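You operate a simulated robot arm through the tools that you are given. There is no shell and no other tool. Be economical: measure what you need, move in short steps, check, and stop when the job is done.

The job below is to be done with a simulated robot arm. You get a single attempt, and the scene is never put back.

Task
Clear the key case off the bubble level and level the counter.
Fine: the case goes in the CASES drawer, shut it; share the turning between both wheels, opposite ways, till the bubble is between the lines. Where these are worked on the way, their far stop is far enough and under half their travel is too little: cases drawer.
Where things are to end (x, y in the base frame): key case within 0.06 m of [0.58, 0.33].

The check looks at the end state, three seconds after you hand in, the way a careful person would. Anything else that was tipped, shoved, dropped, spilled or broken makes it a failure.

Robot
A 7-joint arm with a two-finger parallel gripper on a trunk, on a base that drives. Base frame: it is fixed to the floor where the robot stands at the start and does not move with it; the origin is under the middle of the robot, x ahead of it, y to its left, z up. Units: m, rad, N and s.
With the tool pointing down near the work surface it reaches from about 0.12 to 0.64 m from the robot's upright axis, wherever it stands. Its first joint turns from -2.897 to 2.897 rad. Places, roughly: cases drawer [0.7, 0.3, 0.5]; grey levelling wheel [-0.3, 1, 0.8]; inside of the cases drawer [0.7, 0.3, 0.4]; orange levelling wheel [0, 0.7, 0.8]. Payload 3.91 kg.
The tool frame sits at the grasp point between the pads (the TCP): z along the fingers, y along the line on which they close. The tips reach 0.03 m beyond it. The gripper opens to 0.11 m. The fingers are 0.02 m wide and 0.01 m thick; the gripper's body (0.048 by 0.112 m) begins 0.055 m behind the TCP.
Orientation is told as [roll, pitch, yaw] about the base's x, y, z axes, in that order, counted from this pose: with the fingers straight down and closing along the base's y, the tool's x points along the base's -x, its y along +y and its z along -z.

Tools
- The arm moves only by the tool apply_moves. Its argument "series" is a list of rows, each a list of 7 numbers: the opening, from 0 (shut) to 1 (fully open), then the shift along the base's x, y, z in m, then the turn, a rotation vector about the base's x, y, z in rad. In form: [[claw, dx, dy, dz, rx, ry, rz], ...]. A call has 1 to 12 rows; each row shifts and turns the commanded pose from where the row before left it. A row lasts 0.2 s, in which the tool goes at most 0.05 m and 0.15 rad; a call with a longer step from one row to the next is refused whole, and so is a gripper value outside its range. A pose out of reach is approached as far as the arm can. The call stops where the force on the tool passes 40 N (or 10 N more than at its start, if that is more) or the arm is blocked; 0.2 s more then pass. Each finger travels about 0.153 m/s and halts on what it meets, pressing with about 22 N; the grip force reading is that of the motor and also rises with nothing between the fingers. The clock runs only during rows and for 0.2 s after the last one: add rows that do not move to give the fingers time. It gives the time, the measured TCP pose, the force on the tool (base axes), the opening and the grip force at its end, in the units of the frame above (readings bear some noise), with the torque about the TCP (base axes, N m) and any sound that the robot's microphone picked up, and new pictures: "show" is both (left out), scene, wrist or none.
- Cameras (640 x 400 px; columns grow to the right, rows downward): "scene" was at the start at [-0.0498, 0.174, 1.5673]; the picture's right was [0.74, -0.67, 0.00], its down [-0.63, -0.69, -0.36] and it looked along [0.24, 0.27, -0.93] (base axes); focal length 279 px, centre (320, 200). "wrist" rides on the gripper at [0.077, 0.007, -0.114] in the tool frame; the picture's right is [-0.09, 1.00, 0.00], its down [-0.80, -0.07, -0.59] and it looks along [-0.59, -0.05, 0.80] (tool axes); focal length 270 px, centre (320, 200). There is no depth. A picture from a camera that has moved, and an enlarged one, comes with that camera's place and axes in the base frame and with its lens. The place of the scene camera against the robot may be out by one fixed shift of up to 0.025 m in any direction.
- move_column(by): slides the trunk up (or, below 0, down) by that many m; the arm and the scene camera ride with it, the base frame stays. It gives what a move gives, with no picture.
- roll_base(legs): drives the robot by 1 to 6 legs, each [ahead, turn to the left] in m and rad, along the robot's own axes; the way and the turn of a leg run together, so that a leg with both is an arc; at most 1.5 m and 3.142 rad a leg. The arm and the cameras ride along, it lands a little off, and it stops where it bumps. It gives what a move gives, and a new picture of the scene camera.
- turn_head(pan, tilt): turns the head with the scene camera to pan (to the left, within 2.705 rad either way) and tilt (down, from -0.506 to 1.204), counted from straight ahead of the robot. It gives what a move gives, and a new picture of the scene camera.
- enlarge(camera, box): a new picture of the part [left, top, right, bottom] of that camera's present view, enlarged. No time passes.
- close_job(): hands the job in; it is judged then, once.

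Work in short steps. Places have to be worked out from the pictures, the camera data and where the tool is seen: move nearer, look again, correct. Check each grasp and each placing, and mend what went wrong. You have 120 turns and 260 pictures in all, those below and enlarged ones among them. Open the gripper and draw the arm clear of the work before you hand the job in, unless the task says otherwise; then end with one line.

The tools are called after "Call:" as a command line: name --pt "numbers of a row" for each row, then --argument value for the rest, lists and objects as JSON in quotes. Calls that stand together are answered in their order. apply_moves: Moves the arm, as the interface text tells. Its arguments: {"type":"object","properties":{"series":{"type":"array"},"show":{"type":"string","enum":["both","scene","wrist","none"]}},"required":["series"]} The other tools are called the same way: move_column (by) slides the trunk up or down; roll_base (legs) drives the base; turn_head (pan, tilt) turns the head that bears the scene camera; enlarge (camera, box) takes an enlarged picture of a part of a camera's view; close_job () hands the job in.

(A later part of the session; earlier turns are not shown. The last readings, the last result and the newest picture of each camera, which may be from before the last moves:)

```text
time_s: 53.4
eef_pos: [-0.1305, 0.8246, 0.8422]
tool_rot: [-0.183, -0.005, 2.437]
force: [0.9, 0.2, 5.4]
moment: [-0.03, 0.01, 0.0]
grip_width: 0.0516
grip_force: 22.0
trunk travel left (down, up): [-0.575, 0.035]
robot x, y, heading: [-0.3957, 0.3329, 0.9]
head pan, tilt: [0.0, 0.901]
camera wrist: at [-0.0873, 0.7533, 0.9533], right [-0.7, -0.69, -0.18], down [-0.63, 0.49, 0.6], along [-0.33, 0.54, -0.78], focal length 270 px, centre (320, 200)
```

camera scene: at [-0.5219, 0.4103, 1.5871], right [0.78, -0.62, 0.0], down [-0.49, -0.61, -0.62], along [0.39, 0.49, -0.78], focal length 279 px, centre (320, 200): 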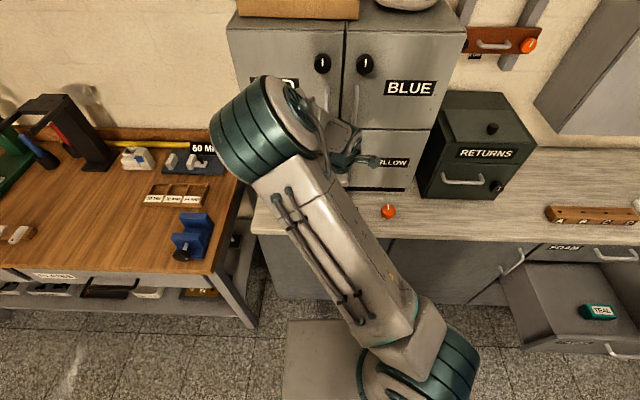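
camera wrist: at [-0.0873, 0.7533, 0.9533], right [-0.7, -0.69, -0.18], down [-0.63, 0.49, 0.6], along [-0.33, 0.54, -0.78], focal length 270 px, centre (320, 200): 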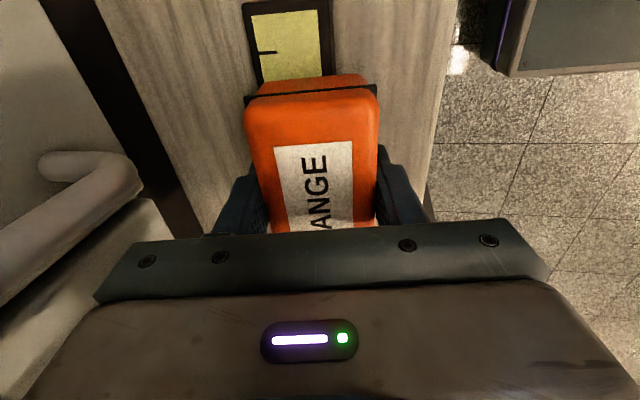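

Gripped at 52 mm. I'll lift and draw back from the cabinet.

Call:
apply_moves --pt "0.2 0 0 0.015 0 0 0" --pt "0.2 -0.006 -0.008 0.025 0 0 0" --pt "0.2 -0.013 -0.015 0.03 0 0 0" --pt "0.2 -0.02 -0.023 0.03 0 0 0" --pt "0.2 -0.02 -0.023 0.03 0 0 0" --pt "0.2 -0.02 -0.023 0.03 0 0 0"

```text
time_s: 54.8
eef_pos: [-0.2088, 0.7329, 1.0023]
tool_rot: [-0.179, -0.005, 2.437]
force: [-0.2, 0.0, -1.7]
moment: [0.03, 0.0, -0.02]
grip_width: 0.052
grip_force: 21.5
trunk travel left (down, up): [-0.575, 0.035]
robot x, y, heading: [-0.3945, 0.3353, 0.898]
head pan, tilt: [0.0, 0.901]
camera scene: at [-0.5224, 0.4095, 1.5871], right [0.78, -0.62, 0.0], down [-0.49, -0.61, -0.62], along [0.39, 0.49, -0.78], focal length 279 px, centre (320, 200)
camera wrist: at [-0.1664, 0.6627, 1.1138], right [-0.7, -0.69, -0.18], down [-0.63, 0.49, 0.6], along [-0.33, 0.54, -0.78], focal length 270 px, centre (320, 200)
```

scene: 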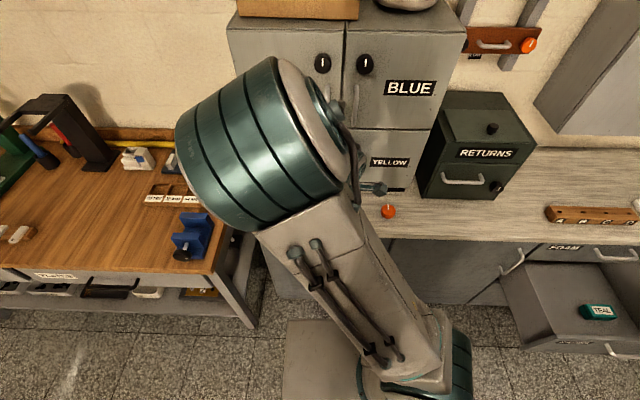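
wrist: 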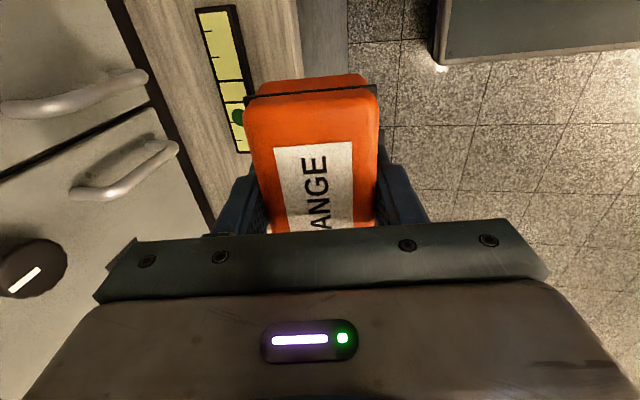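

The case is held. A quick zoom on the level before I drive.

Call:
enlarge --camera "wrist" --box '[160, 0, 300, 170]'

Call:
roll_base --legs '[[0, -2.0]]'

```text
2.35 times, centred on (230, 85) of wrist
camera zoom: at [-0.1664, 0.6627, 1.1138], right [-0.7, -0.69, -0.18], down [-0.63, 0.49, 0.6], along [-0.33, 0.54, -0.78], focal length 636 px, centre (532, 471)
```

zoom: 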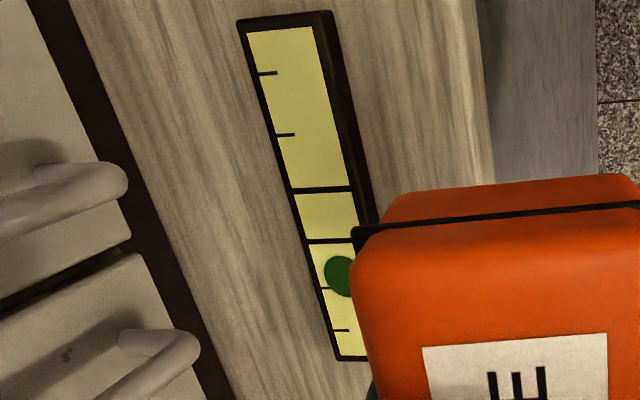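

```text
time_s: 60.0
eef_pos: [-0.1077, -0.0011, 1.0017]
tool_rot: [-0.179, -0.006, 0.431]
force: [-0.2, -0.1, -2.3]
moment: [-0.01, 0.01, 0.01]
grip_width: 0.0519
grip_force: 22.3
trunk travel left (down, up): [-0.575, 0.035]
robot x, y, heading: [-0.3967, 0.3359, -1.104]
head pan, tilt: [0.0, 0.901]
camera scene: at [-0.2696, 0.3857, 1.5871], right [-0.89, -0.45, 0.0], down [-0.35, 0.7, -0.62], along [0.28, -0.56, -0.78], focal length 279 px, centre (320, 200)
```

scene: 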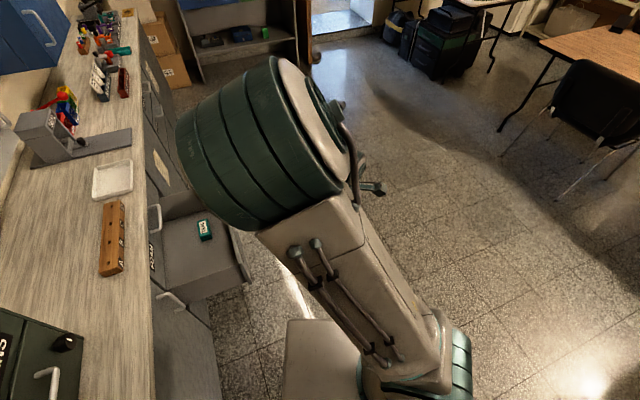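

The case is stable. I'll turn a bit left, drive ahead, then face the counter beside the drawer.

Call:
roll_base --legs '[[0, 0.15], [0.5, 0], [0, 1.82]]'

Call:
turn_head --pan -0.4 --tilt 0.9

```text
time_s: 67.9
eef_pos: [0.1012, 0.3169, 1.002]
tool_rot: [-0.179, -0.007, 2.376]
force: [0.2, -0.4, -1.0]
moment: [0.02, 0.0, 0.02]
grip_width: 0.0519
grip_force: 21.7
trunk travel left (down, up): [-0.575, 0.035]
robot x, y, heading: [-0.1073, -0.069, 0.839]
head pan, tilt: [0.0, 0.901]
camera scene: at [-0.2309, 0.0111, 1.5871], right [0.74, -0.67, 0.0], down [-0.52, -0.58, -0.62], along [0.42, 0.46, -0.78], focal length 279 px, centre (320, 200)
```

scene: 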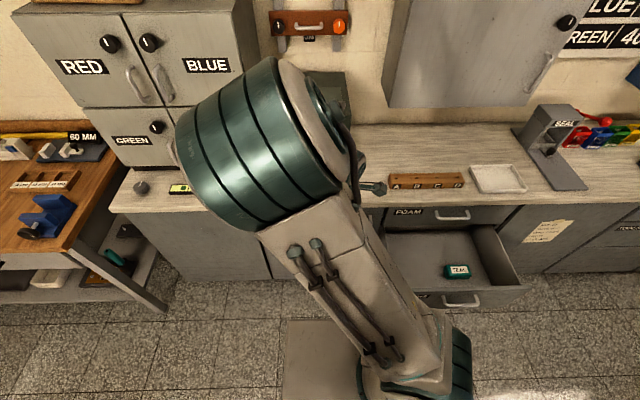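

```text
time_s: 68.7
eef_pos: [0.1008, 0.3146, 1.0023]
tool_rot: [-0.18, -0.004, 2.376]
force: [0.8, -0.4, -1.7]
moment: [0.0, -0.01, 0.01]
grip_width: 0.052
grip_force: 22.2
trunk travel left (down, up): [-0.575, 0.035]
robot x, y, heading: [-0.106, -0.0723, 0.835]
head pan, tilt: [-0.4, 0.901]
camera scene: at [-0.2129, -0.013, 1.5871], right [0.42, -0.91, 0.0], down [-0.71, -0.33, -0.62], along [0.56, 0.26, -0.78], focal length 279 px, centre (320, 200)
```

scene: 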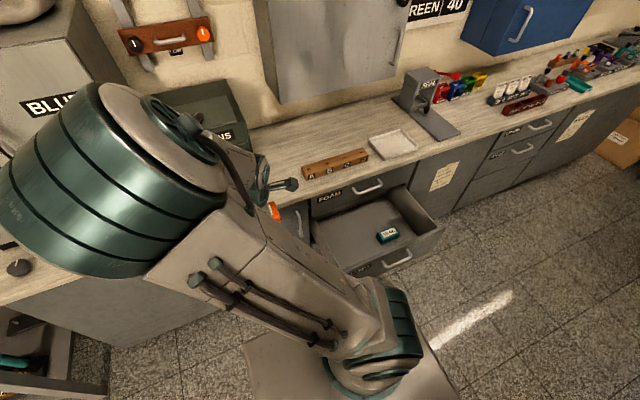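

Still held. I'll move the case over the left-rear part of the open drawer, making the tool upright.

Call:
apply_moves --pt "0.2 0.0335 -0.0225 0 -0.0145 0.0139 0.0075" --pt "0.2 0.0335 -0.0225 0 -0.0145 0.0139 0.0075" --pt "0.2 0.0335 -0.0225 0 -0.0145 0.0139 0.0075" --pt "0.2 0.0335 -0.0225 0 -0.0145 0.0139 0.0075" --pt "0.2 0.0335 -0.0225 0 -0.0145 0.0139 0.0075" --pt "0.2 0.0335 -0.0225 0 -0.0145 0.0139 0.0075" --pt "0.2 0.0335 -0.0225 0 -0.0145 0.0139 0.0075" --pt "0.2 0.0335 -0.0225 0 -0.0145 0.0139 0.0075" --pt "0.2 0.0335 -0.0225 0 -0.0145 0.0139 0.0075"

```text
time_s: 70.7
eef_pos: [0.4051, 0.1097, 1.0036]
tool_rot: [0.0, -0.014, 2.442]
force: [0.0, 0.3, -1.7]
moment: [-0.02, 0.02, -0.02]
grip_width: 0.0517
grip_force: 22.3
trunk travel left (down, up): [-0.575, 0.035]
robot x, y, heading: [-0.1108, -0.0696, 0.832]
head pan, tilt: [-0.4, 0.901]
camera scene: at [-0.2116, -0.0136, 1.5872], right [0.42, -0.91, 0.0], down [-0.71, -0.33, -0.62], along [0.56, 0.26, -0.78], focal length 279 px, centre (320, 200)
camera wrist: at [0.4625, 0.0553, 1.1167], right [-0.71, -0.7, 0.0], down [-0.56, 0.57, 0.6], along [-0.43, 0.43, -0.8], focal length 270 px, centre (320, 200)
```

scene: 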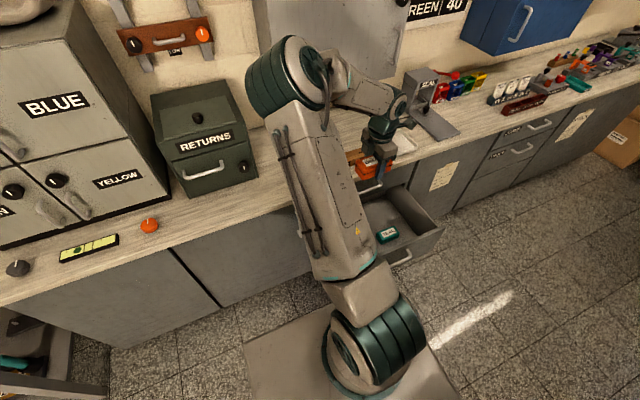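
wrist: 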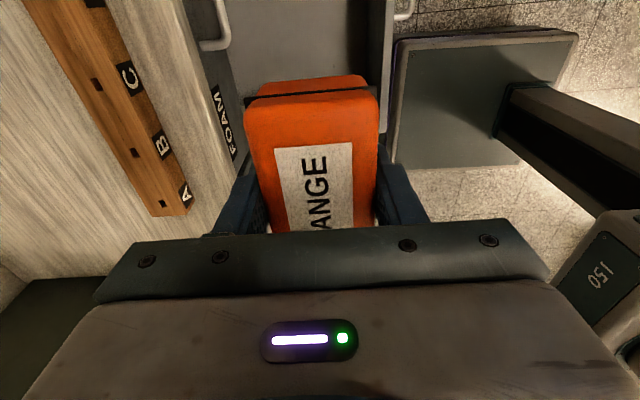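

The case is over the drawer. I'll lower the trunk in stages, watching the elbow.

Call:
move_column --by -0.22

Call:
turn_head --pan -0.4 --tilt 0.6

```text
time_s: 73.1
eef_pos: [0.4036, 0.1121, 0.7835]
tool_rot: [0.0, -0.013, 2.442]
force: [-0.3, -0.5, -1.7]
moment: [0.01, 0.0, 0.02]
grip_width: 0.0518
grip_force: 21.8
trunk travel left (down, up): [-0.355, 0.255]
robot x, y, heading: [-0.1033, -0.0705, 0.837]
head pan, tilt: [-0.4, 0.901]
```

```text
time_s: 73.9
eef_pos: [0.4044, 0.1121, 0.7819]
tool_rot: [0.0, -0.012, 2.442]
force: [0.4, 0.3, -1.1]
moment: [0.02, -0.05, 0.03]
grip_width: 0.0517
grip_force: 22.2
trunk travel left (down, up): [-0.355, 0.255]
robot x, y, heading: [-0.1091, -0.0715, 0.835]
head pan, tilt: [-0.4, 0.6]
camera scene: at [-0.201, -0.0078, 1.3919], right [0.42, -0.91, 0.0], down [-0.51, -0.24, -0.82], along [0.75, 0.35, -0.57], focal length 279 px, centre (320, 200)
```

scene: 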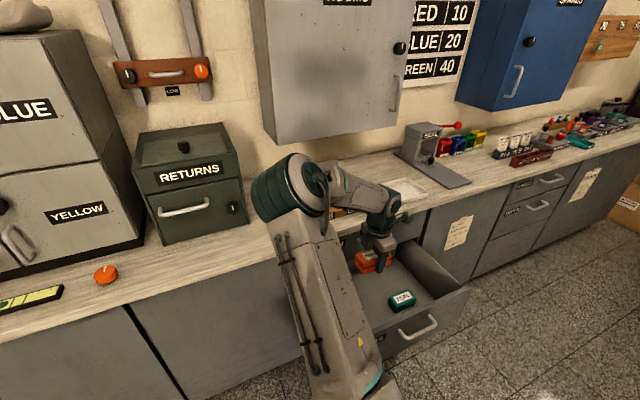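

The elbow looks to be in front of the counter, not over it. I'll lower further and look.

Call:
move_column --by -0.2

Call:
apply_moves --pt "0.2 0 0 0 0 0 0"

```text
time_s: 76.0
eef_pos: [0.4051, 0.1113, 0.5832]
tool_rot: [-0.001, -0.011, 2.441]
force: [0.2, 0.0, -1.4]
moment: [0.0, 0.03, 0.01]
grip_width: 0.0516
grip_force: 22.5
trunk travel left (down, up): [-0.155, 0.455]
robot x, y, heading: [-0.1086, -0.071, 0.838]
head pan, tilt: [-0.4, 0.6]
```

```text
time_s: 76.4
eef_pos: [0.4047, 0.1126, 0.5845]
tool_rot: [0.0, -0.011, 2.444]
force: [-0.2, 1.0, -0.3]
moment: [-0.01, -0.01, -0.01]
grip_width: 0.0519
grip_force: 22.1
trunk travel left (down, up): [-0.155, 0.455]
robot x, y, heading: [-0.1068, -0.0719, 0.838]
head pan, tilt: [-0.4, 0.6]
camera scene: at [-0.201, -0.0078, 1.1919], right [0.42, -0.91, 0.0], down [-0.51, -0.24, -0.82], along [0.75, 0.35, -0.57], focal length 279 px, centre (320, 200)
camera wrist: at [0.4613, 0.0563, 0.697], right [-0.71, -0.71, 0.0], down [-0.56, 0.57, 0.6], along [-0.43, 0.43, -0.8], focal length 270 px, centre (320, 200)
```

scene: 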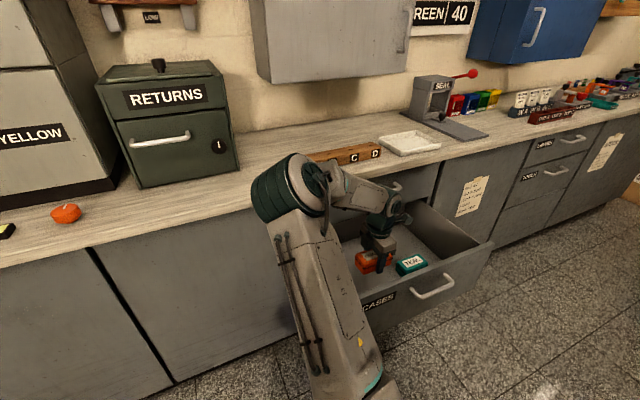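
wrist: 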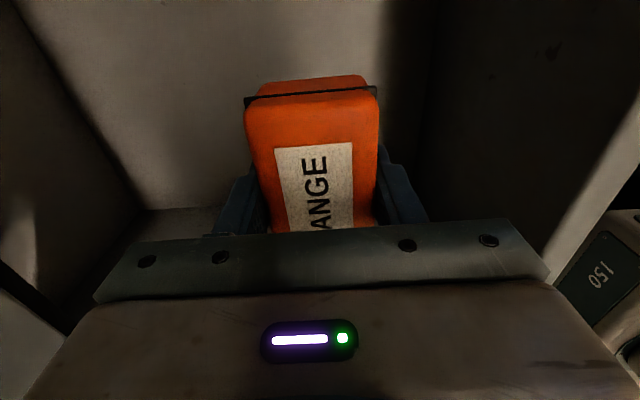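

All clear: the teal case is about 0.2 m away along the drawer. I'll lower the trunk another 0.09, then feel for the floor with small steps.

Call:
move_column --by -0.09

Call:
apply_moves --pt "0.2 0 0 -0.01 0 0 0" --pt "0.2 0 0 -0.01 0 0 0" --pt "0.2 0 0 -0.01 0 0 0"

```text
time_s: 77.7
eef_pos: [0.4043, 0.1122, 0.4925]
tool_rot: [0.001, -0.011, 2.441]
force: [0.0, 0.3, -1.6]
moment: [-0.01, -0.03, -0.01]
grip_width: 0.0517
grip_force: 21.9
trunk travel left (down, up): [-0.065, 0.545]
robot x, y, heading: [-0.1058, -0.0729, 0.834]
head pan, tilt: [-0.4, 0.6]
```

```text
time_s: 78.5
eef_pos: [0.4048, 0.1118, 0.4623]
tool_rot: [0.001, -0.014, 2.441]
force: [-0.3, -0.7, -2.2]
moment: [0.05, -0.01, 0.01]
grip_width: 0.052
grip_force: 22.2
trunk travel left (down, up): [-0.065, 0.545]
robot x, y, heading: [-0.1069, -0.0721, 0.834]
head pan, tilt: [-0.4, 0.6]
camera scene: at [-0.2011, -0.0078, 1.1019], right [0.42, -0.91, 0.0], down [-0.51, -0.24, -0.83], along [0.75, 0.35, -0.56], focal length 279 px, centre (320, 200)
camera wrist: at [0.4607, 0.0565, 0.5772], right [-0.71, -0.71, 0.0], down [-0.56, 0.57, 0.6], along [-0.43, 0.43, -0.8], focal length 270 px, centre (320, 200)
```

scene: 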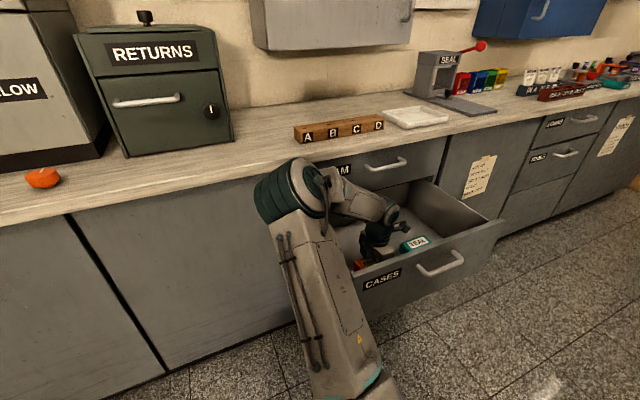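
wrist: 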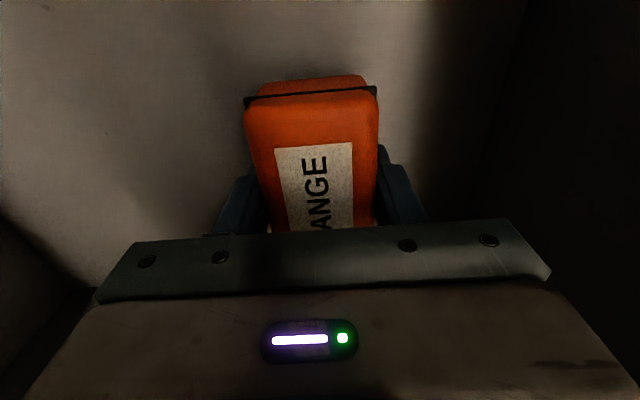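

Not touching yet, so I'll keep feeling downward in small steps.

Call:
apply_moves --pt "0.2 0 0 -0.006 0 0 0" --pt "0.2 0 0 -0.006 0 0 0" --pt "0.2 0 0 -0.006 0 0 0" --pt "0.2 0 0 -0.006 0 0 0" --show "wrist"

```text
time_s: 79.4
eef_pos: [0.4065, 0.1136, 0.4486]
tool_rot: [-0.009, -0.011, 2.442]
force: [-4.9, 2.9, 24.6]
moment: [-0.67, 0.46, -0.35]
grip_width: 0.0518
grip_force: 22.1
trunk travel left (down, up): [-0.065, 0.545]
robot x, y, heading: [-0.1025, -0.0717, 0.84]
head pan, tilt: [-0.4, 0.6]
stopped in row 4: the force on the tool passed its limit at 48 N (the readings are from after the stop); the commanded pose is now the measured one
camera wrist: at [0.4617, 0.0568, 0.5624], right [-0.71, -0.71, -0.01], down [-0.57, 0.56, 0.6], along [-0.42, 0.43, -0.8], focal length 270 px, centre (320, 200)
```

wrist: 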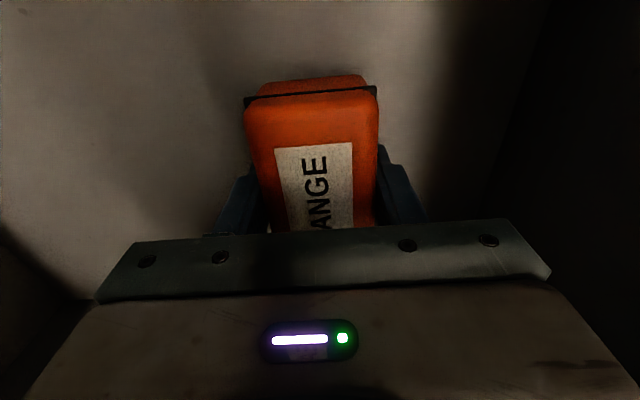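

It touches the floor. I'll ease up 2 mm, release a little and rise straight up.

Call:
apply_moves --pt "0.2 0 0 0.002 0 0 0" --pt "0.6 0 0 0 0 0 0" --pt "0.75 0 0 0 0 0 0" --pt "0.75 0 0 0.02 0 0 0" --pt "0.75 0 0 0.03 0 0 0" --pt "0.75 0 0 0.03 0 0 0" --pt "0.75 0 0 0.03 0 0 0" --show "wrist"

```text
time_s: 81.0
eef_pos: [0.4065, 0.1108, 0.5582]
tool_rot: [-0.005, -0.009, 2.44]
force: [0.1, -0.9, 0.1]
moment: [-0.01, 0.01, -0.02]
grip_width: 0.0825
grip_force: 0.1
trunk travel left (down, up): [-0.065, 0.545]
robot x, y, heading: [-0.1064, -0.071, 0.837]
head pan, tilt: [-0.4, 0.6]
camera wrist: at [0.4624, 0.0556, 0.6721], right [-0.71, -0.7, 0.0], down [-0.56, 0.56, 0.6], along [-0.42, 0.43, -0.8], focal length 270 px, centre (320, 200)
```

wrist: 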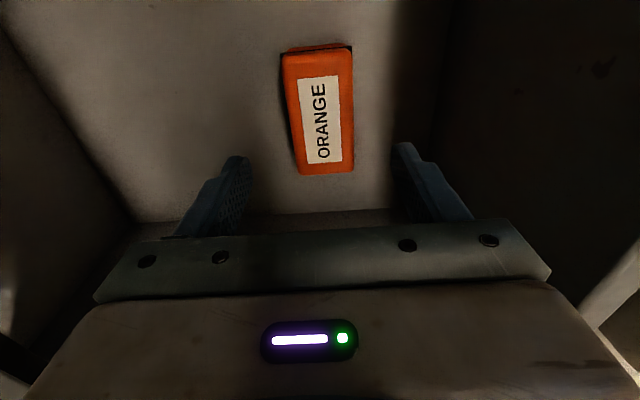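

The case lies flat at about (0.411, 0.110), so it will be near (0.589, 0.328) once the drawer is shut. I'll raise the trunk and move back to re-grip the handle the way I did before.

Call:
move_column --by 0.21

Call:
apply_moves --pt "0.5 -0.007 -0.037 0 0 0 0" --pt "0.5 -0.007 -0.037 0 0 0 0" --pt "0.5 -0.007 -0.037 0 0 0 0" --pt "0.5 -0.007 -0.037 0 0 0 0" --show "wrist"

Call:
apply_moves --pt "0.5 0 0 -0.002 0.104 -0.088 0" --pt "0.5 0 0 -0.002 0.104 -0.088 0" --pt "0.5 0 0 -0.002 0.104 -0.088 0" --pt "0.5 0 0 -0.002 0.104 -0.088 0" --pt "0.5 0 0 -0.002 0.104 -0.088 0" --pt "0.5 0 0 -0.002 0.104 -0.088 0" --pt "0.5 0 0 -0.002 0.104 -0.088 0" --pt "0.5 0 0 -0.002 0.104 -0.088 0" --pt "0.5 0 0 -0.002 0.104 -0.088 0" --pt "0.5 0 0 -0.002 0.104 -0.088 0" --pt "0.5 0 0 0 0.104 -0.088 0"

```text
time_s: 83.3
eef_pos: [0.4055, 0.1118, 0.7671]
tool_rot: [-0.006, -0.011, 2.441]
force: [0.1, -0.3, -0.1]
moment: [0.01, -0.02, 0.02]
grip_width: 0.0823
grip_force: 0.0
trunk travel left (down, up): [-0.275, 0.335]
robot x, y, heading: [-0.108, -0.0734, 0.839]
head pan, tilt: [-0.4, 0.6]
```

```text
time_s: 84.3
eef_pos: [0.3774, -0.0378, 0.7704]
tool_rot: [-0.004, -0.009, 2.441]
force: [-0.4, -0.4, -0.5]
moment: [0.0, -0.02, 0.0]
grip_width: 0.0552
grip_force: 0.0
trunk travel left (down, up): [-0.275, 0.335]
robot x, y, heading: [-0.1049, -0.0718, 0.841]
head pan, tilt: [-0.4, 0.6]
camera wrist: at [0.4342, -0.0936, 0.8825], right [-0.71, -0.71, 0.0], down [-0.56, 0.56, 0.6], along [-0.42, 0.43, -0.8], focal length 270 px, centre (320, 200)
```

wrist: 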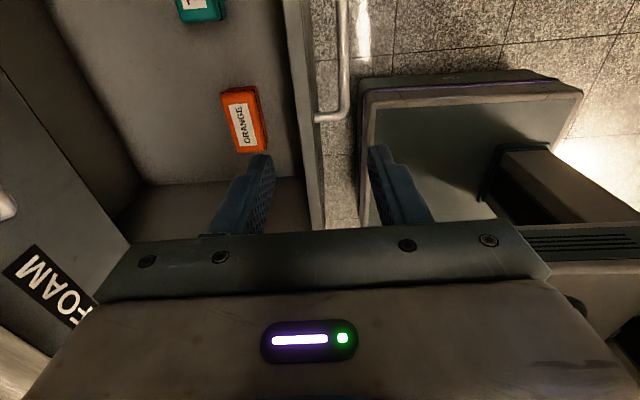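

```text
time_s: 86.7
eef_pos: [0.3775, -0.0371, 0.7486]
tool_rot: [-1.506, 0.001, 2.451]
force: [-1.0, 0.6, 0.3]
moment: [0.0, 0.02, 0.03]
grip_width: 0.055
grip_force: 0.0
trunk travel left (down, up): [-0.275, 0.335]
robot x, y, heading: [-0.1064, -0.0691, 0.84]
head pan, tilt: [-0.4, 0.6]
camera scene: at [-0.2013, -0.0079, 1.312], right [0.42, -0.91, 0.0], down [-0.51, -0.24, -0.83], along [0.75, 0.35, -0.56], focal length 279 px, centre (320, 200)
camera wrist: at [0.3655, -0.1737, 0.7495], right [-0.11, 0.01, -0.99], down [-0.99, 0.06, 0.11], along [0.06, 1.0, 0.0], focal length 270 px, centre (320, 200)
```

scene: 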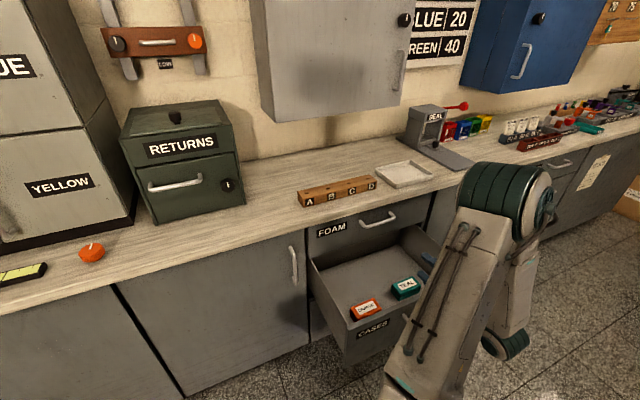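
wrist: 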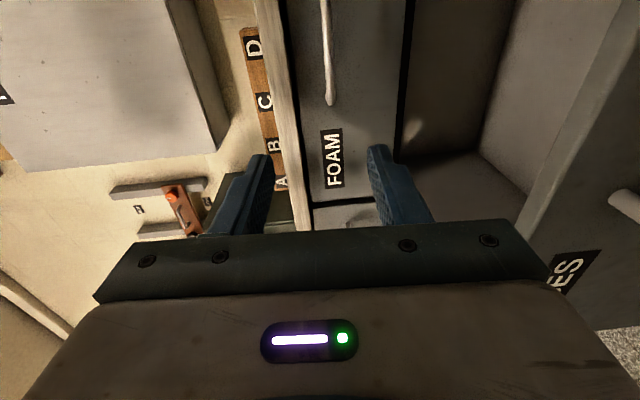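

The tool is horizontal. Next I'll retreat in front of the handle and descend to handle height.

Call:
apply_moves --pt "0.5 -0.014 -0.034 0 0 0 0" --pt "0.5 -0.014 -0.034 0 0 0 0" --pt "0.5 -0.014 -0.034 0 0 0 0" --pt "0.5 0 0 -0.037 0 0 0" --pt "0.5 0 0 -0.037 0 0 0" --pt "0.5 0 0 -0.037 0 0 0" --pt "0.5 0 0 -0.037 0 0 0" --pt "0.5 0 0 -0.037 0 0 0" --pt "0.5 0 0 0 0 0 0"

```text
time_s: 88.7
eef_pos: [0.3349, -0.1365, 0.5641]
tool_rot: [-1.504, 0.0, 2.45]
force: [0.2, 0.2, 0.5]
moment: [-0.02, 0.02, 0.04]
grip_width: 0.0549
grip_force: 0.1
trunk travel left (down, up): [-0.275, 0.335]
robot x, y, heading: [-0.1066, -0.0736, 0.84]
head pan, tilt: [-0.4, 0.6]
camera scene: at [-0.2011, -0.0082, 1.3119], right [0.42, -0.91, 0.0], down [-0.51, -0.24, -0.83], along [0.75, 0.35, -0.56], focal length 279 px, centre (320, 200)
camera wrist: at [0.3225, -0.2737, 0.5651], right [-0.11, 0.0, -0.99], down [-0.99, 0.06, 0.11], along [0.06, 1.0, 0.0], focal length 270 px, centre (320, 200)
```

scene: 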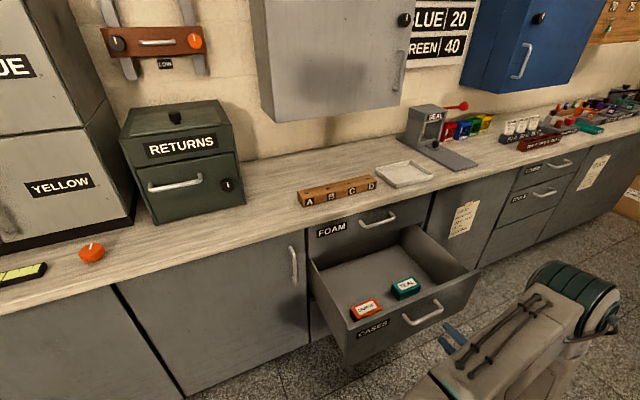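
wrist: 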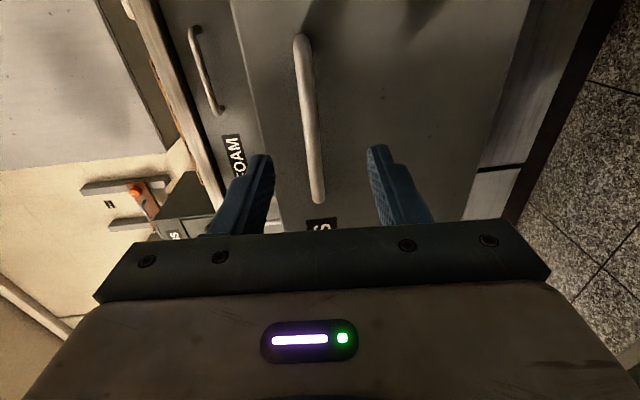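

The handle is between the fingers again. I'll advance and grip.

Call:
apply_moves --pt "0.5 0.02 0.022 0 0 0 0" --pt "0.5 0.02 0.022 0 0 0 0" --pt "0.2 0 0 0 0 0 0" --pt "0 0 0 0 0 0 0" --pt "0 0 0 0 0 0 0" --show "wrist"

```text
time_s: 89.9
eef_pos: [0.3747, -0.0914, 0.5659]
tool_rot: [-1.51, 0.006, 2.45]
force: [5.3, 0.1, 32.6]
moment: [0.66, -0.03, 0.57]
grip_width: 0.0117
grip_force: 45.1
trunk travel left (down, up): [-0.275, 0.335]
robot x, y, heading: [-0.1116, -0.0698, 0.842]
head pan, tilt: [-0.4, 0.6]
camera wrist: at [0.3624, -0.2283, 0.5668], right [-0.1, 0.01, -0.99], down [-0.99, 0.06, 0.1], along [0.06, 1.0, 0.0], focal length 270 px, centre (320, 200)
```

wrist: 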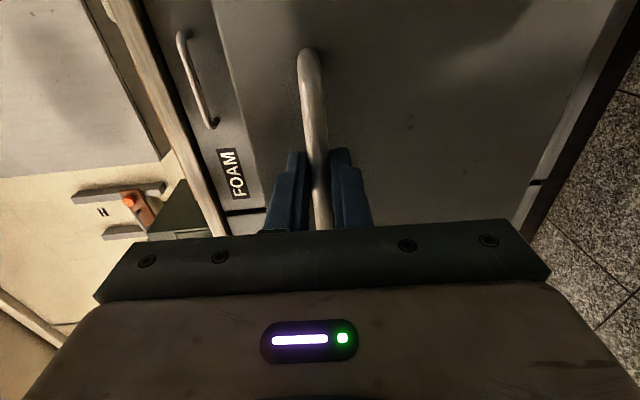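

Gripped. I'll relieve the vertical force and push the drawer in.

Call:
apply_moves --pt "0 0 0 0.003 0 0 0" --pt "0 0.016 0.019 0 0 0 0" --pt "0 0.018 0.0215 0 0 0 0" --pt "0 0.018 0.0215 0 0 0 0" --pt "0 0.018 0.0215 0 0 0 0" --pt "0 0.018 0.0215 0 0 0 0" --pt "0 0.018 0.0215 0 0 0 0" --pt "0 0.018 0.0215 0 0 0 0" --pt "0 0.018 0.0215 0 0 0 0"

```text
time_s: 91.9
eef_pos: [0.5183, 0.0769, 0.5652]
tool_rot: [-1.503, 0.003, 2.453]
force: [-3.9, 4.6, -1.9]
moment: [0.08, 0.07, 0.42]
grip_width: 0.0117
grip_force: 44.8
trunk travel left (down, up): [-0.275, 0.335]
robot x, y, heading: [-0.1072, -0.0697, 0.841]
head pan, tilt: [-0.4, 0.6]
camera scene: at [-0.2014, -0.0078, 1.3118], right [0.43, -0.91, 0.0], down [-0.51, -0.24, -0.83], along [0.75, 0.35, -0.56], focal length 279 px, centre (320, 200)
camera wrist: at [0.5054, -0.0611, 0.5676], right [-0.11, 0.0, -0.99], down [-0.99, 0.06, 0.11], along [0.06, 1.0, 0.0], focal length 270 px, centre (320, 200)
```

scene: 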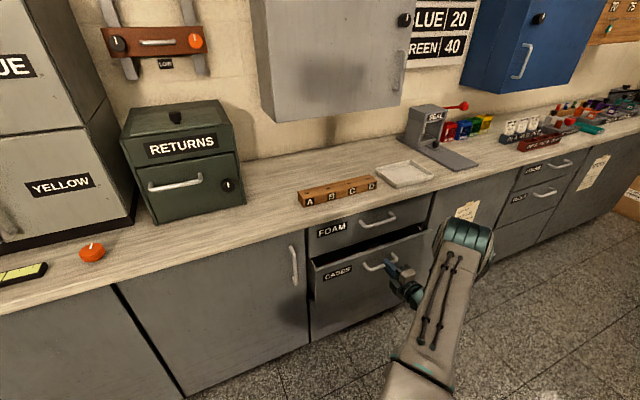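
wrist: 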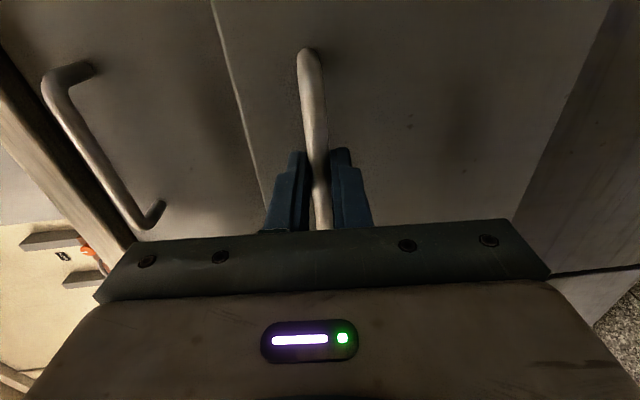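

Nearly shut. The remaining push is about 0.062 m, with a little extra to seat it.

Call:
apply_moves --pt "0 0.013 0.0153 0 0 0 0" --pt "0 0.013 0.0153 0 0 0 0" --pt "0 0.01 0.012 0 0 0 0" --pt "0 0.005 0.006 0 0 0 0" --pt "0 0.003 0.004 0 0 0 0"

```text
time_s: 93.1
eef_pos: [0.5617, 0.1177, 0.5654]
tool_rot: [-1.497, 0.002, 2.444]
force: [-6.5, -5.3, 5.3]
moment: [0.09, 0.09, -0.57]
grip_width: 0.0117
grip_force: 45.6
trunk travel left (down, up): [-0.275, 0.335]
robot x, y, heading: [-0.1077, -0.072, 0.832]
head pan, tilt: [-0.4, 0.6]
stopped in row 5: the force on the tool passed its limit at 44 N (the readings are from after the stop); the commanded pose is now the measured one
camera scene: at [-0.202, -0.0083, 1.3121], right [0.42, -0.91, 0.0], down [-0.51, -0.24, -0.83], along [0.75, 0.34, -0.56], focal length 279 px, centre (320, 200)
camera wrist: at [0.5471, -0.0185, 0.5675], right [-0.11, 0.0, -0.99], down [-0.99, 0.07, 0.11], along [0.06, 1.0, -0.01], focal length 270 px, centre (320, 200)
```

scene: 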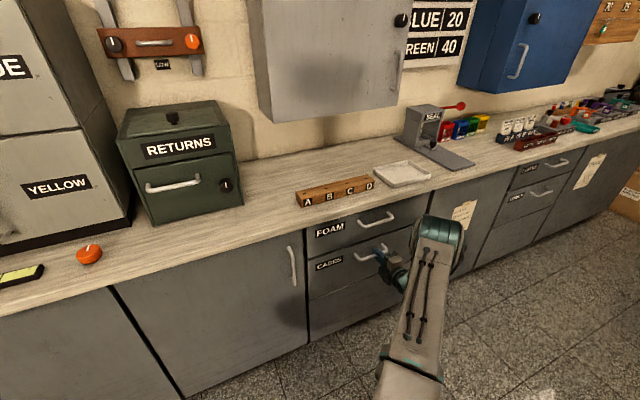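
wrist: 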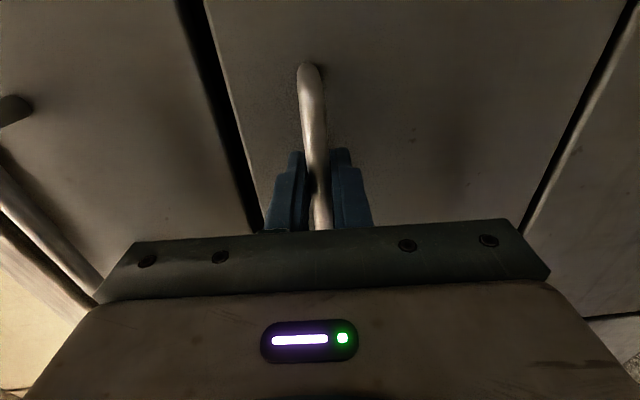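

It reads about 3 mm short of the original closed pose. I'll give one more slight push, then release and back off.

Call:
apply_moves --pt "0 0.004 0.005 0 0 0 0" --pt "0 0.003 0.004 0 0 0 0" --show "none"

Call:
apply_moves --pt "0.2 0 0 0 0 0 0" --pt "0.4 0 0 0 0 0 0" --pt "0.4 0 0 0 0 0 0" --pt "0.4 -0.015 -0.018 0 0 0 0" --pt "0.4 -0.025 -0.03 0 0 0 0" --pt "0.4 -0.025 -0.03 0 0 0 0" --pt "0.4 -0.025 -0.03 0 0 0 0"

```text
time_s: 93.7
eef_pos: [0.568, 0.1241, 0.5648]
tool_rot: [-1.496, 0.0, 2.441]
force: [-17.0, -22.9, 2.1]
moment: [0.05, 0.08, -0.03]
grip_width: 0.0115
grip_force: 44.7
trunk travel left (down, up): [-0.275, 0.335]
robot x, y, heading: [-0.11, -0.0712, 0.825]
head pan, tilt: [-0.4, 0.6]
```

```text
time_s: 95.3
eef_pos: [0.4782, 0.0211, 0.5654]
tool_rot: [-1.498, 0.0, 2.444]
force: [0.7, 1.3, -0.5]
moment: [-0.01, -0.03, 0.02]
grip_width: 0.0443
grip_force: 0.1
trunk travel left (down, up): [-0.275, 0.335]
robot x, y, heading: [-0.105, -0.0747, 0.833]
head pan, tilt: [-0.4, 0.6]
camera scene: at [-0.201, -0.0076, 1.3119], right [0.42, -0.91, 0.0], down [-0.51, -0.24, -0.82], along [0.75, 0.35, -0.57], focal length 279 px, centre (320, 200)
camera wrist: at [0.4646, -0.1166, 0.5668], right [-0.11, 0.0, -0.99], down [-0.99, 0.06, 0.11], along [0.06, 1.0, -0.01], focal length 270 px, centre (320, 200)
```

scene: 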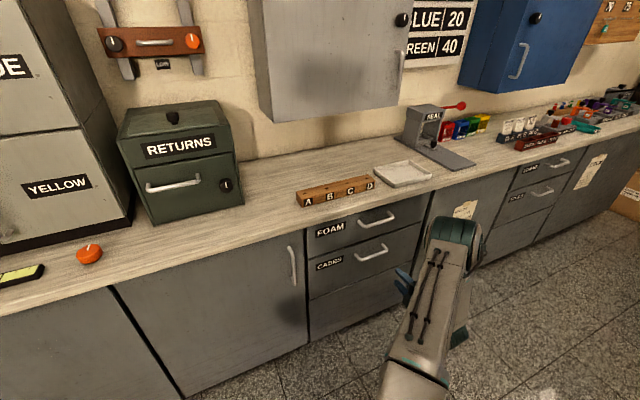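
wrist: 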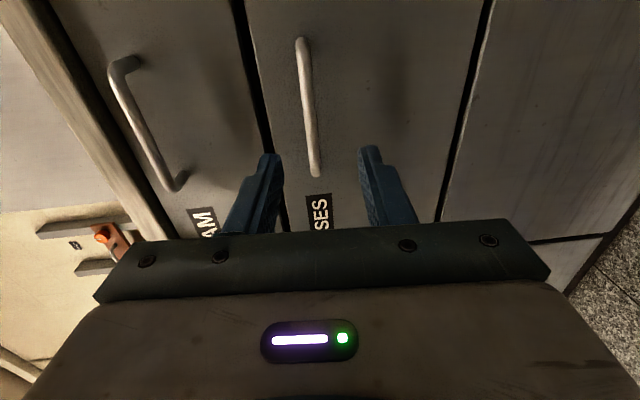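

The drawer is shut flush. I'll reverse my original approach path to bring the tool upright, then raise the trunk.

Call:
apply_moves --pt "0.5 0 0 0.015 -0.104 0.088 0" --pt "0.5 -0.011 -0.008 0.018 -0.104 0.088 0" --pt "0.5 -0.011 -0.008 0.018 -0.104 0.088 0" --pt "0.5 -0.011 -0.008 0.018 -0.104 0.088 0" --pt "0.5 -0.011 -0.008 0.018 -0.104 0.088 0" --pt "0.5 -0.011 -0.008 0.018 -0.104 0.088 0" --pt "0.5 -0.011 -0.008 0.018 -0.104 0.088 0" --pt "0.5 -0.011 -0.008 0.018 -0.104 0.088 0" --pt "0.5 -0.011 -0.008 0.018 -0.104 0.088 0" --pt "0.5 -0.011 -0.008 0.018 -0.104 0.088 0" --pt "0.5 -0.011 -0.008 0.018 -0.1 0.085 0" --show "none"

Call:
move_column --by 0.29

Call:
turn_head --pan -0.4 --tilt 0.9

```text
time_s: 97.7
eef_pos: [0.3673, -0.0598, 0.7604]
tool_rot: [0.0, -0.001, 2.441]
force: [0.0, -0.7, 0.0]
moment: [0.0, -0.03, 0.01]
grip_width: 0.055
grip_force: 0.0
trunk travel left (down, up): [-0.275, 0.335]
robot x, y, heading: [-0.1081, -0.0747, 0.835]
head pan, tilt: [-0.4, 0.6]
```

```text
time_s: 100.6
eef_pos: [0.367, -0.0599, 1.0489]
tool_rot: [-0.003, -0.003, 2.441]
force: [-0.3, -0.4, 0.3]
moment: [0.0, -0.01, 0.02]
grip_width: 0.0551
grip_force: 0.0
trunk travel left (down, up): [-0.565, 0.045]
robot x, y, heading: [-0.1093, -0.0737, 0.834]
head pan, tilt: [-0.4, 0.6]
```

```text
time_s: 101.4
eef_pos: [0.3669, -0.0591, 1.049]
tool_rot: [-0.004, -0.005, 2.443]
force: [-0.1, 0.2, -0.3]
moment: [0.02, -0.01, -0.04]
grip_width: 0.0549
grip_force: 0.0
trunk travel left (down, up): [-0.565, 0.045]
robot x, y, heading: [-0.1071, -0.0717, 0.832]
head pan, tilt: [-0.4, 0.901]
camera scene: at [-0.2128, -0.0131, 1.5772], right [0.42, -0.91, 0.0], down [-0.71, -0.33, -0.62], along [0.56, 0.26, -0.78], focal length 279 px, centre (320, 200)
```

scene: 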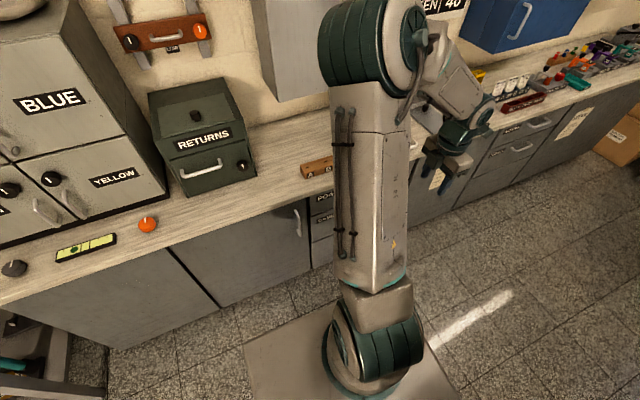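

Drawer done. I'll drive back to stand between the two wheels, facing the counter.

Call:
roll_base --legs '[[0, 1.395], [0.577, 0], [0, -1.37]]'

Call:
turn_head --pan 0.0 --tilt 1.0

Call:
enlarge --camera "scene" --box '[220, 130, 460, 280]'

```text
time_s: 111.4
eef_pos: [0.0057, 0.4314, 1.0481]
tool_rot: [-0.004, -0.003, 2.516]
force: [-0.6, 0.0, -0.1]
moment: [-0.03, 0.01, 0.0]
grip_width: 0.055
grip_force: 0.1
trunk travel left (down, up): [-0.565, 0.045]
robot x, y, heading: [-0.4689, 0.3825, 0.904]
head pan, tilt: [-0.4, 0.901]
camera scene: at [-0.5781, 0.4349, 1.5772], right [0.49, -0.87, 0.0], down [-0.68, -0.38, -0.62], along [0.54, 0.3, -0.78], focal length 279 px, centre (320, 200)
```

scene: 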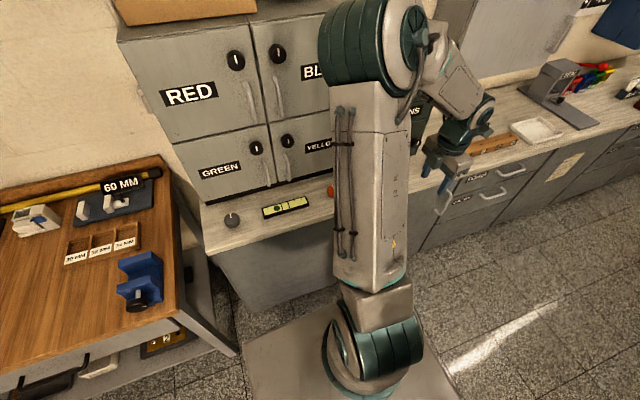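

```text
time_s: 112.3
eef_pos: [0.0057, 0.4316, 1.0493]
tool_rot: [-0.003, -0.003, 2.517]
force: [0.1, 0.5, 0.1]
moment: [0.0, 0.02, -0.02]
grip_width: 0.0551
grip_force: 0.1
trunk travel left (down, up): [-0.565, 0.045]
robot x, y, heading: [-0.4634, 0.3829, 0.914]
head pan, tilt: [0.0, 1.0]
camera scene: at [-0.6012, 0.4532, 1.5699], right [0.79, -0.62, 0.0], down [-0.52, -0.66, -0.54], along [0.33, 0.43, -0.84], focal length 279 px, centre (320, 200)
```

scene: 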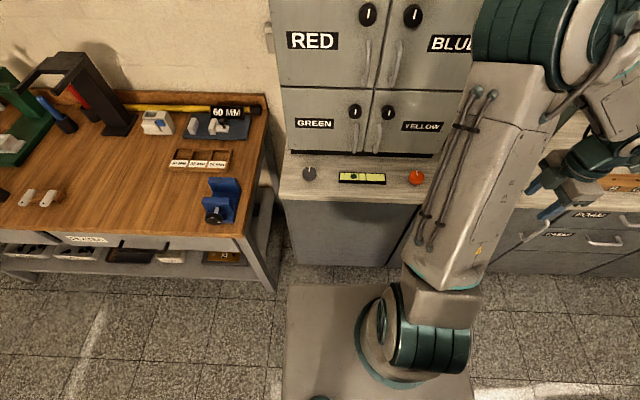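

```text
2.67 times, centred on (340, 205) of scene
camera zoom: at [-0.6012, 0.4532, 1.5699], right [0.79, -0.62, 0.0], down [-0.52, -0.66, -0.54], along [0.33, 0.43, -0.84], focal length 744 px, centre (267, 187)
```

zoom: 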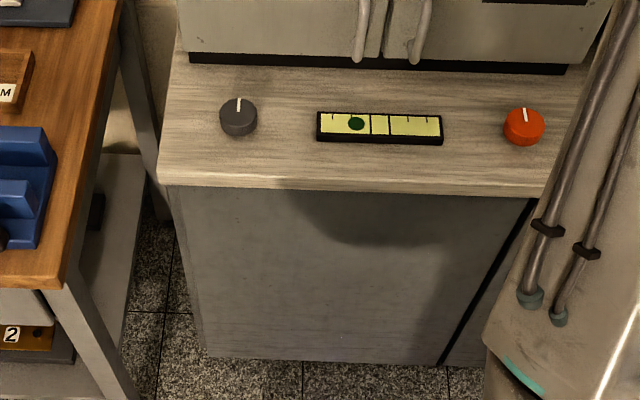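

The level shows the bubble about one division toward the grey side, and both wheels have 12-o'clock pointers. I'll move over the orange wheel at about (0.005, 0.705), turning the tool so its fingers close along the counter.

Call:
apply_moves --pt "0.8 0 0.0 0 0 0 -0.137" --pt "0.8 0 0.01 0 0 0 -0.137" --pt "0.8 0 0.026 -0.006 0 0 -0.137" --pt "0.8 0 0.026 -0.006 0 0 -0.137" --pt "0.8 0 0.026 -0.006 0 0 -0.137" --pt "0.8 0 0.026 -0.006 0 0 -0.137" --pt "0.8 0 0.026 -0.006 0 0 -0.137" --pt "0.8 0 0.026 -0.006 0 0 -0.137" --pt "0.8 0 0.026 -0.006 0 0 -0.137" --pt "0.8 0 0.026 -0.006 0 0 -0.137" --pt "0.8 0 0.026 -0.006 0 0 -0.137" --pt "0.8 0 0.026 -0.006 0 0 -0.137"

```text
time_s: 114.9
eef_pos: [0.0039, 0.7041, 0.9894]
tool_rot: [-0.005, -0.001, 0.871]
force: [0.4, 1.1, -0.1]
moment: [-0.03, -0.02, 0.01]
grip_width: 0.0881
grip_force: 0.1
trunk travel left (down, up): [-0.565, 0.045]
robot x, y, heading: [-0.4677, 0.3827, 0.91]
head pan, tilt: [0.0, 1.0]
camera scene: at [-0.6015, 0.4538, 1.5699], right [0.79, -0.62, 0.0], down [-0.52, -0.66, -0.54], along [0.33, 0.43, -0.84], focal length 279 px, centre (320, 200)
camera wrist: at [-0.0494, 0.6489, 1.1035], right [-0.7, 0.71, 0.0], down [0.57, 0.57, 0.6], along [0.43, 0.42, -0.8], focal length 270 px, centre (320, 200)
```

scene: 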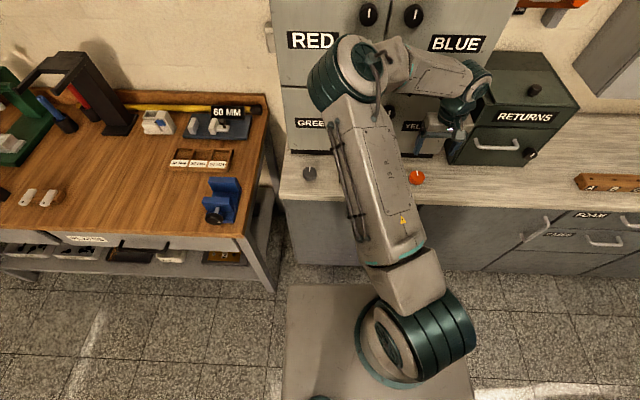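
wrist: 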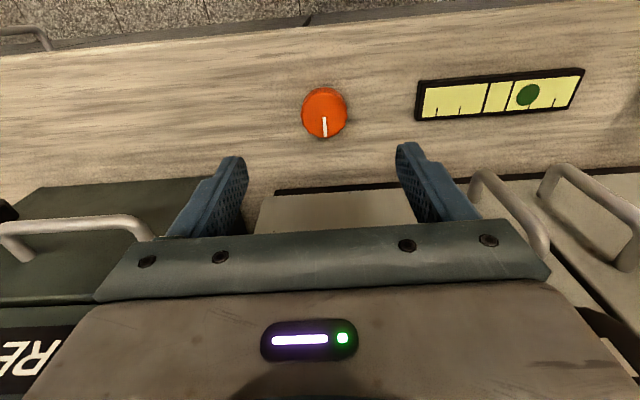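

The wrist view shows both the wheel and the bubble. I'll shift to (0.012, 0.713) and descend part way.

Call:
apply_moves --pt "0.8 0.003 0.003 -0.035 0 0 0" --pt "0.8 0.003 0.003 -0.035 0 0 0" --pt "0.8 0.002 0.003 -0.02 0 0 0" --pt "0.8 0 0 0 0 0 0"

```text
time_s: 115.9
eef_pos: [0.0129, 0.7115, 0.8984]
tool_rot: [-0.004, -0.005, 0.872]
force: [-0.7, -0.1, 0.0]
moment: [-0.03, 0.01, 0.02]
grip_width: 0.0879
grip_force: 0.0
trunk travel left (down, up): [-0.565, 0.045]
robot x, y, heading: [-0.4653, 0.3871, 0.907]
head pan, tilt: [0.0, 1.0]
camera scene: at [-0.6013, 0.4534, 1.5699], right [0.79, -0.62, 0.0], down [-0.52, -0.66, -0.54], along [0.33, 0.43, -0.84], focal length 279 px, centre (320, 200)
camera wrist: at [-0.0406, 0.6564, 1.0139], right [-0.71, 0.71, 0.0], down [0.57, 0.57, 0.6], along [0.42, 0.42, -0.8], focal length 270 px, centre (320, 200)
```

scene: 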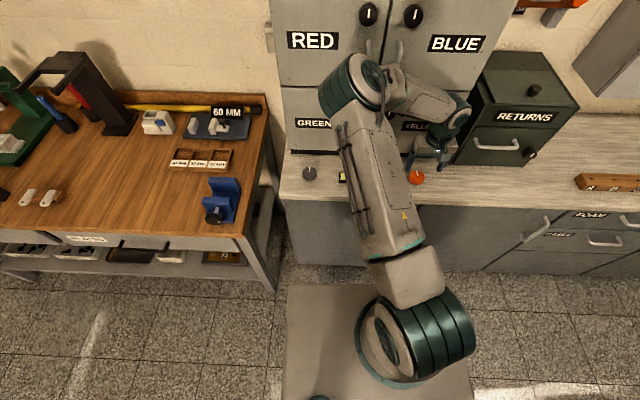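
wrist: 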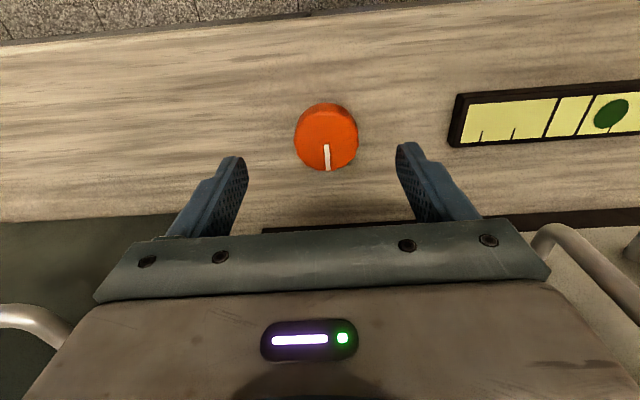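

The wheel's top is near z≈0.86, at about (0.005, 0.708). I'll correct and lower around it.

Call:
apply_moves --pt "0.8 -0.008 -0.003 -0.01 0 0 0" --pt "0.8 0 0 -0.02 0 0 0" --pt "0.8 0 0 -0.02 0 0 0" --pt "0.8 0 0 0 0 0 0" --show "wrist"

```text
time_s: 116.9
eef_pos: [0.0057, 0.7075, 0.8477]
tool_rot: [-0.005, -0.006, 0.871]
force: [0.0, 0.4, -0.1]
moment: [0.0, 0.02, -0.01]
grip_width: 0.0878
grip_force: 0.1
trunk travel left (down, up): [-0.565, 0.045]
robot x, y, heading: [-0.4651, 0.3855, 0.91]
head pan, tilt: [0.0, 1.0]
camera wrist: at [-0.0485, 0.6533, 0.9627], right [-0.71, 0.71, 0.0], down [0.57, 0.57, 0.6], along [0.42, 0.42, -0.8], focal length 270 px, centre (320, 200)
```

wrist: 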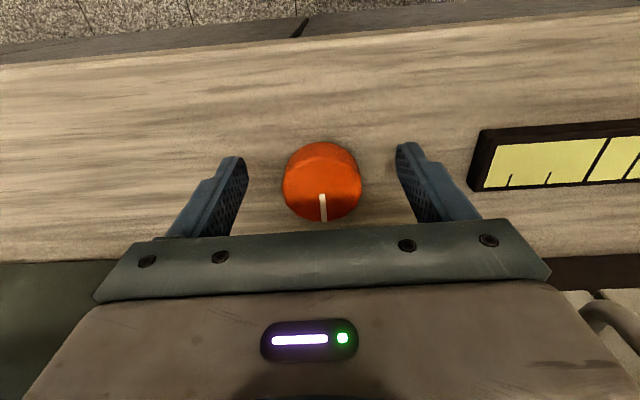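

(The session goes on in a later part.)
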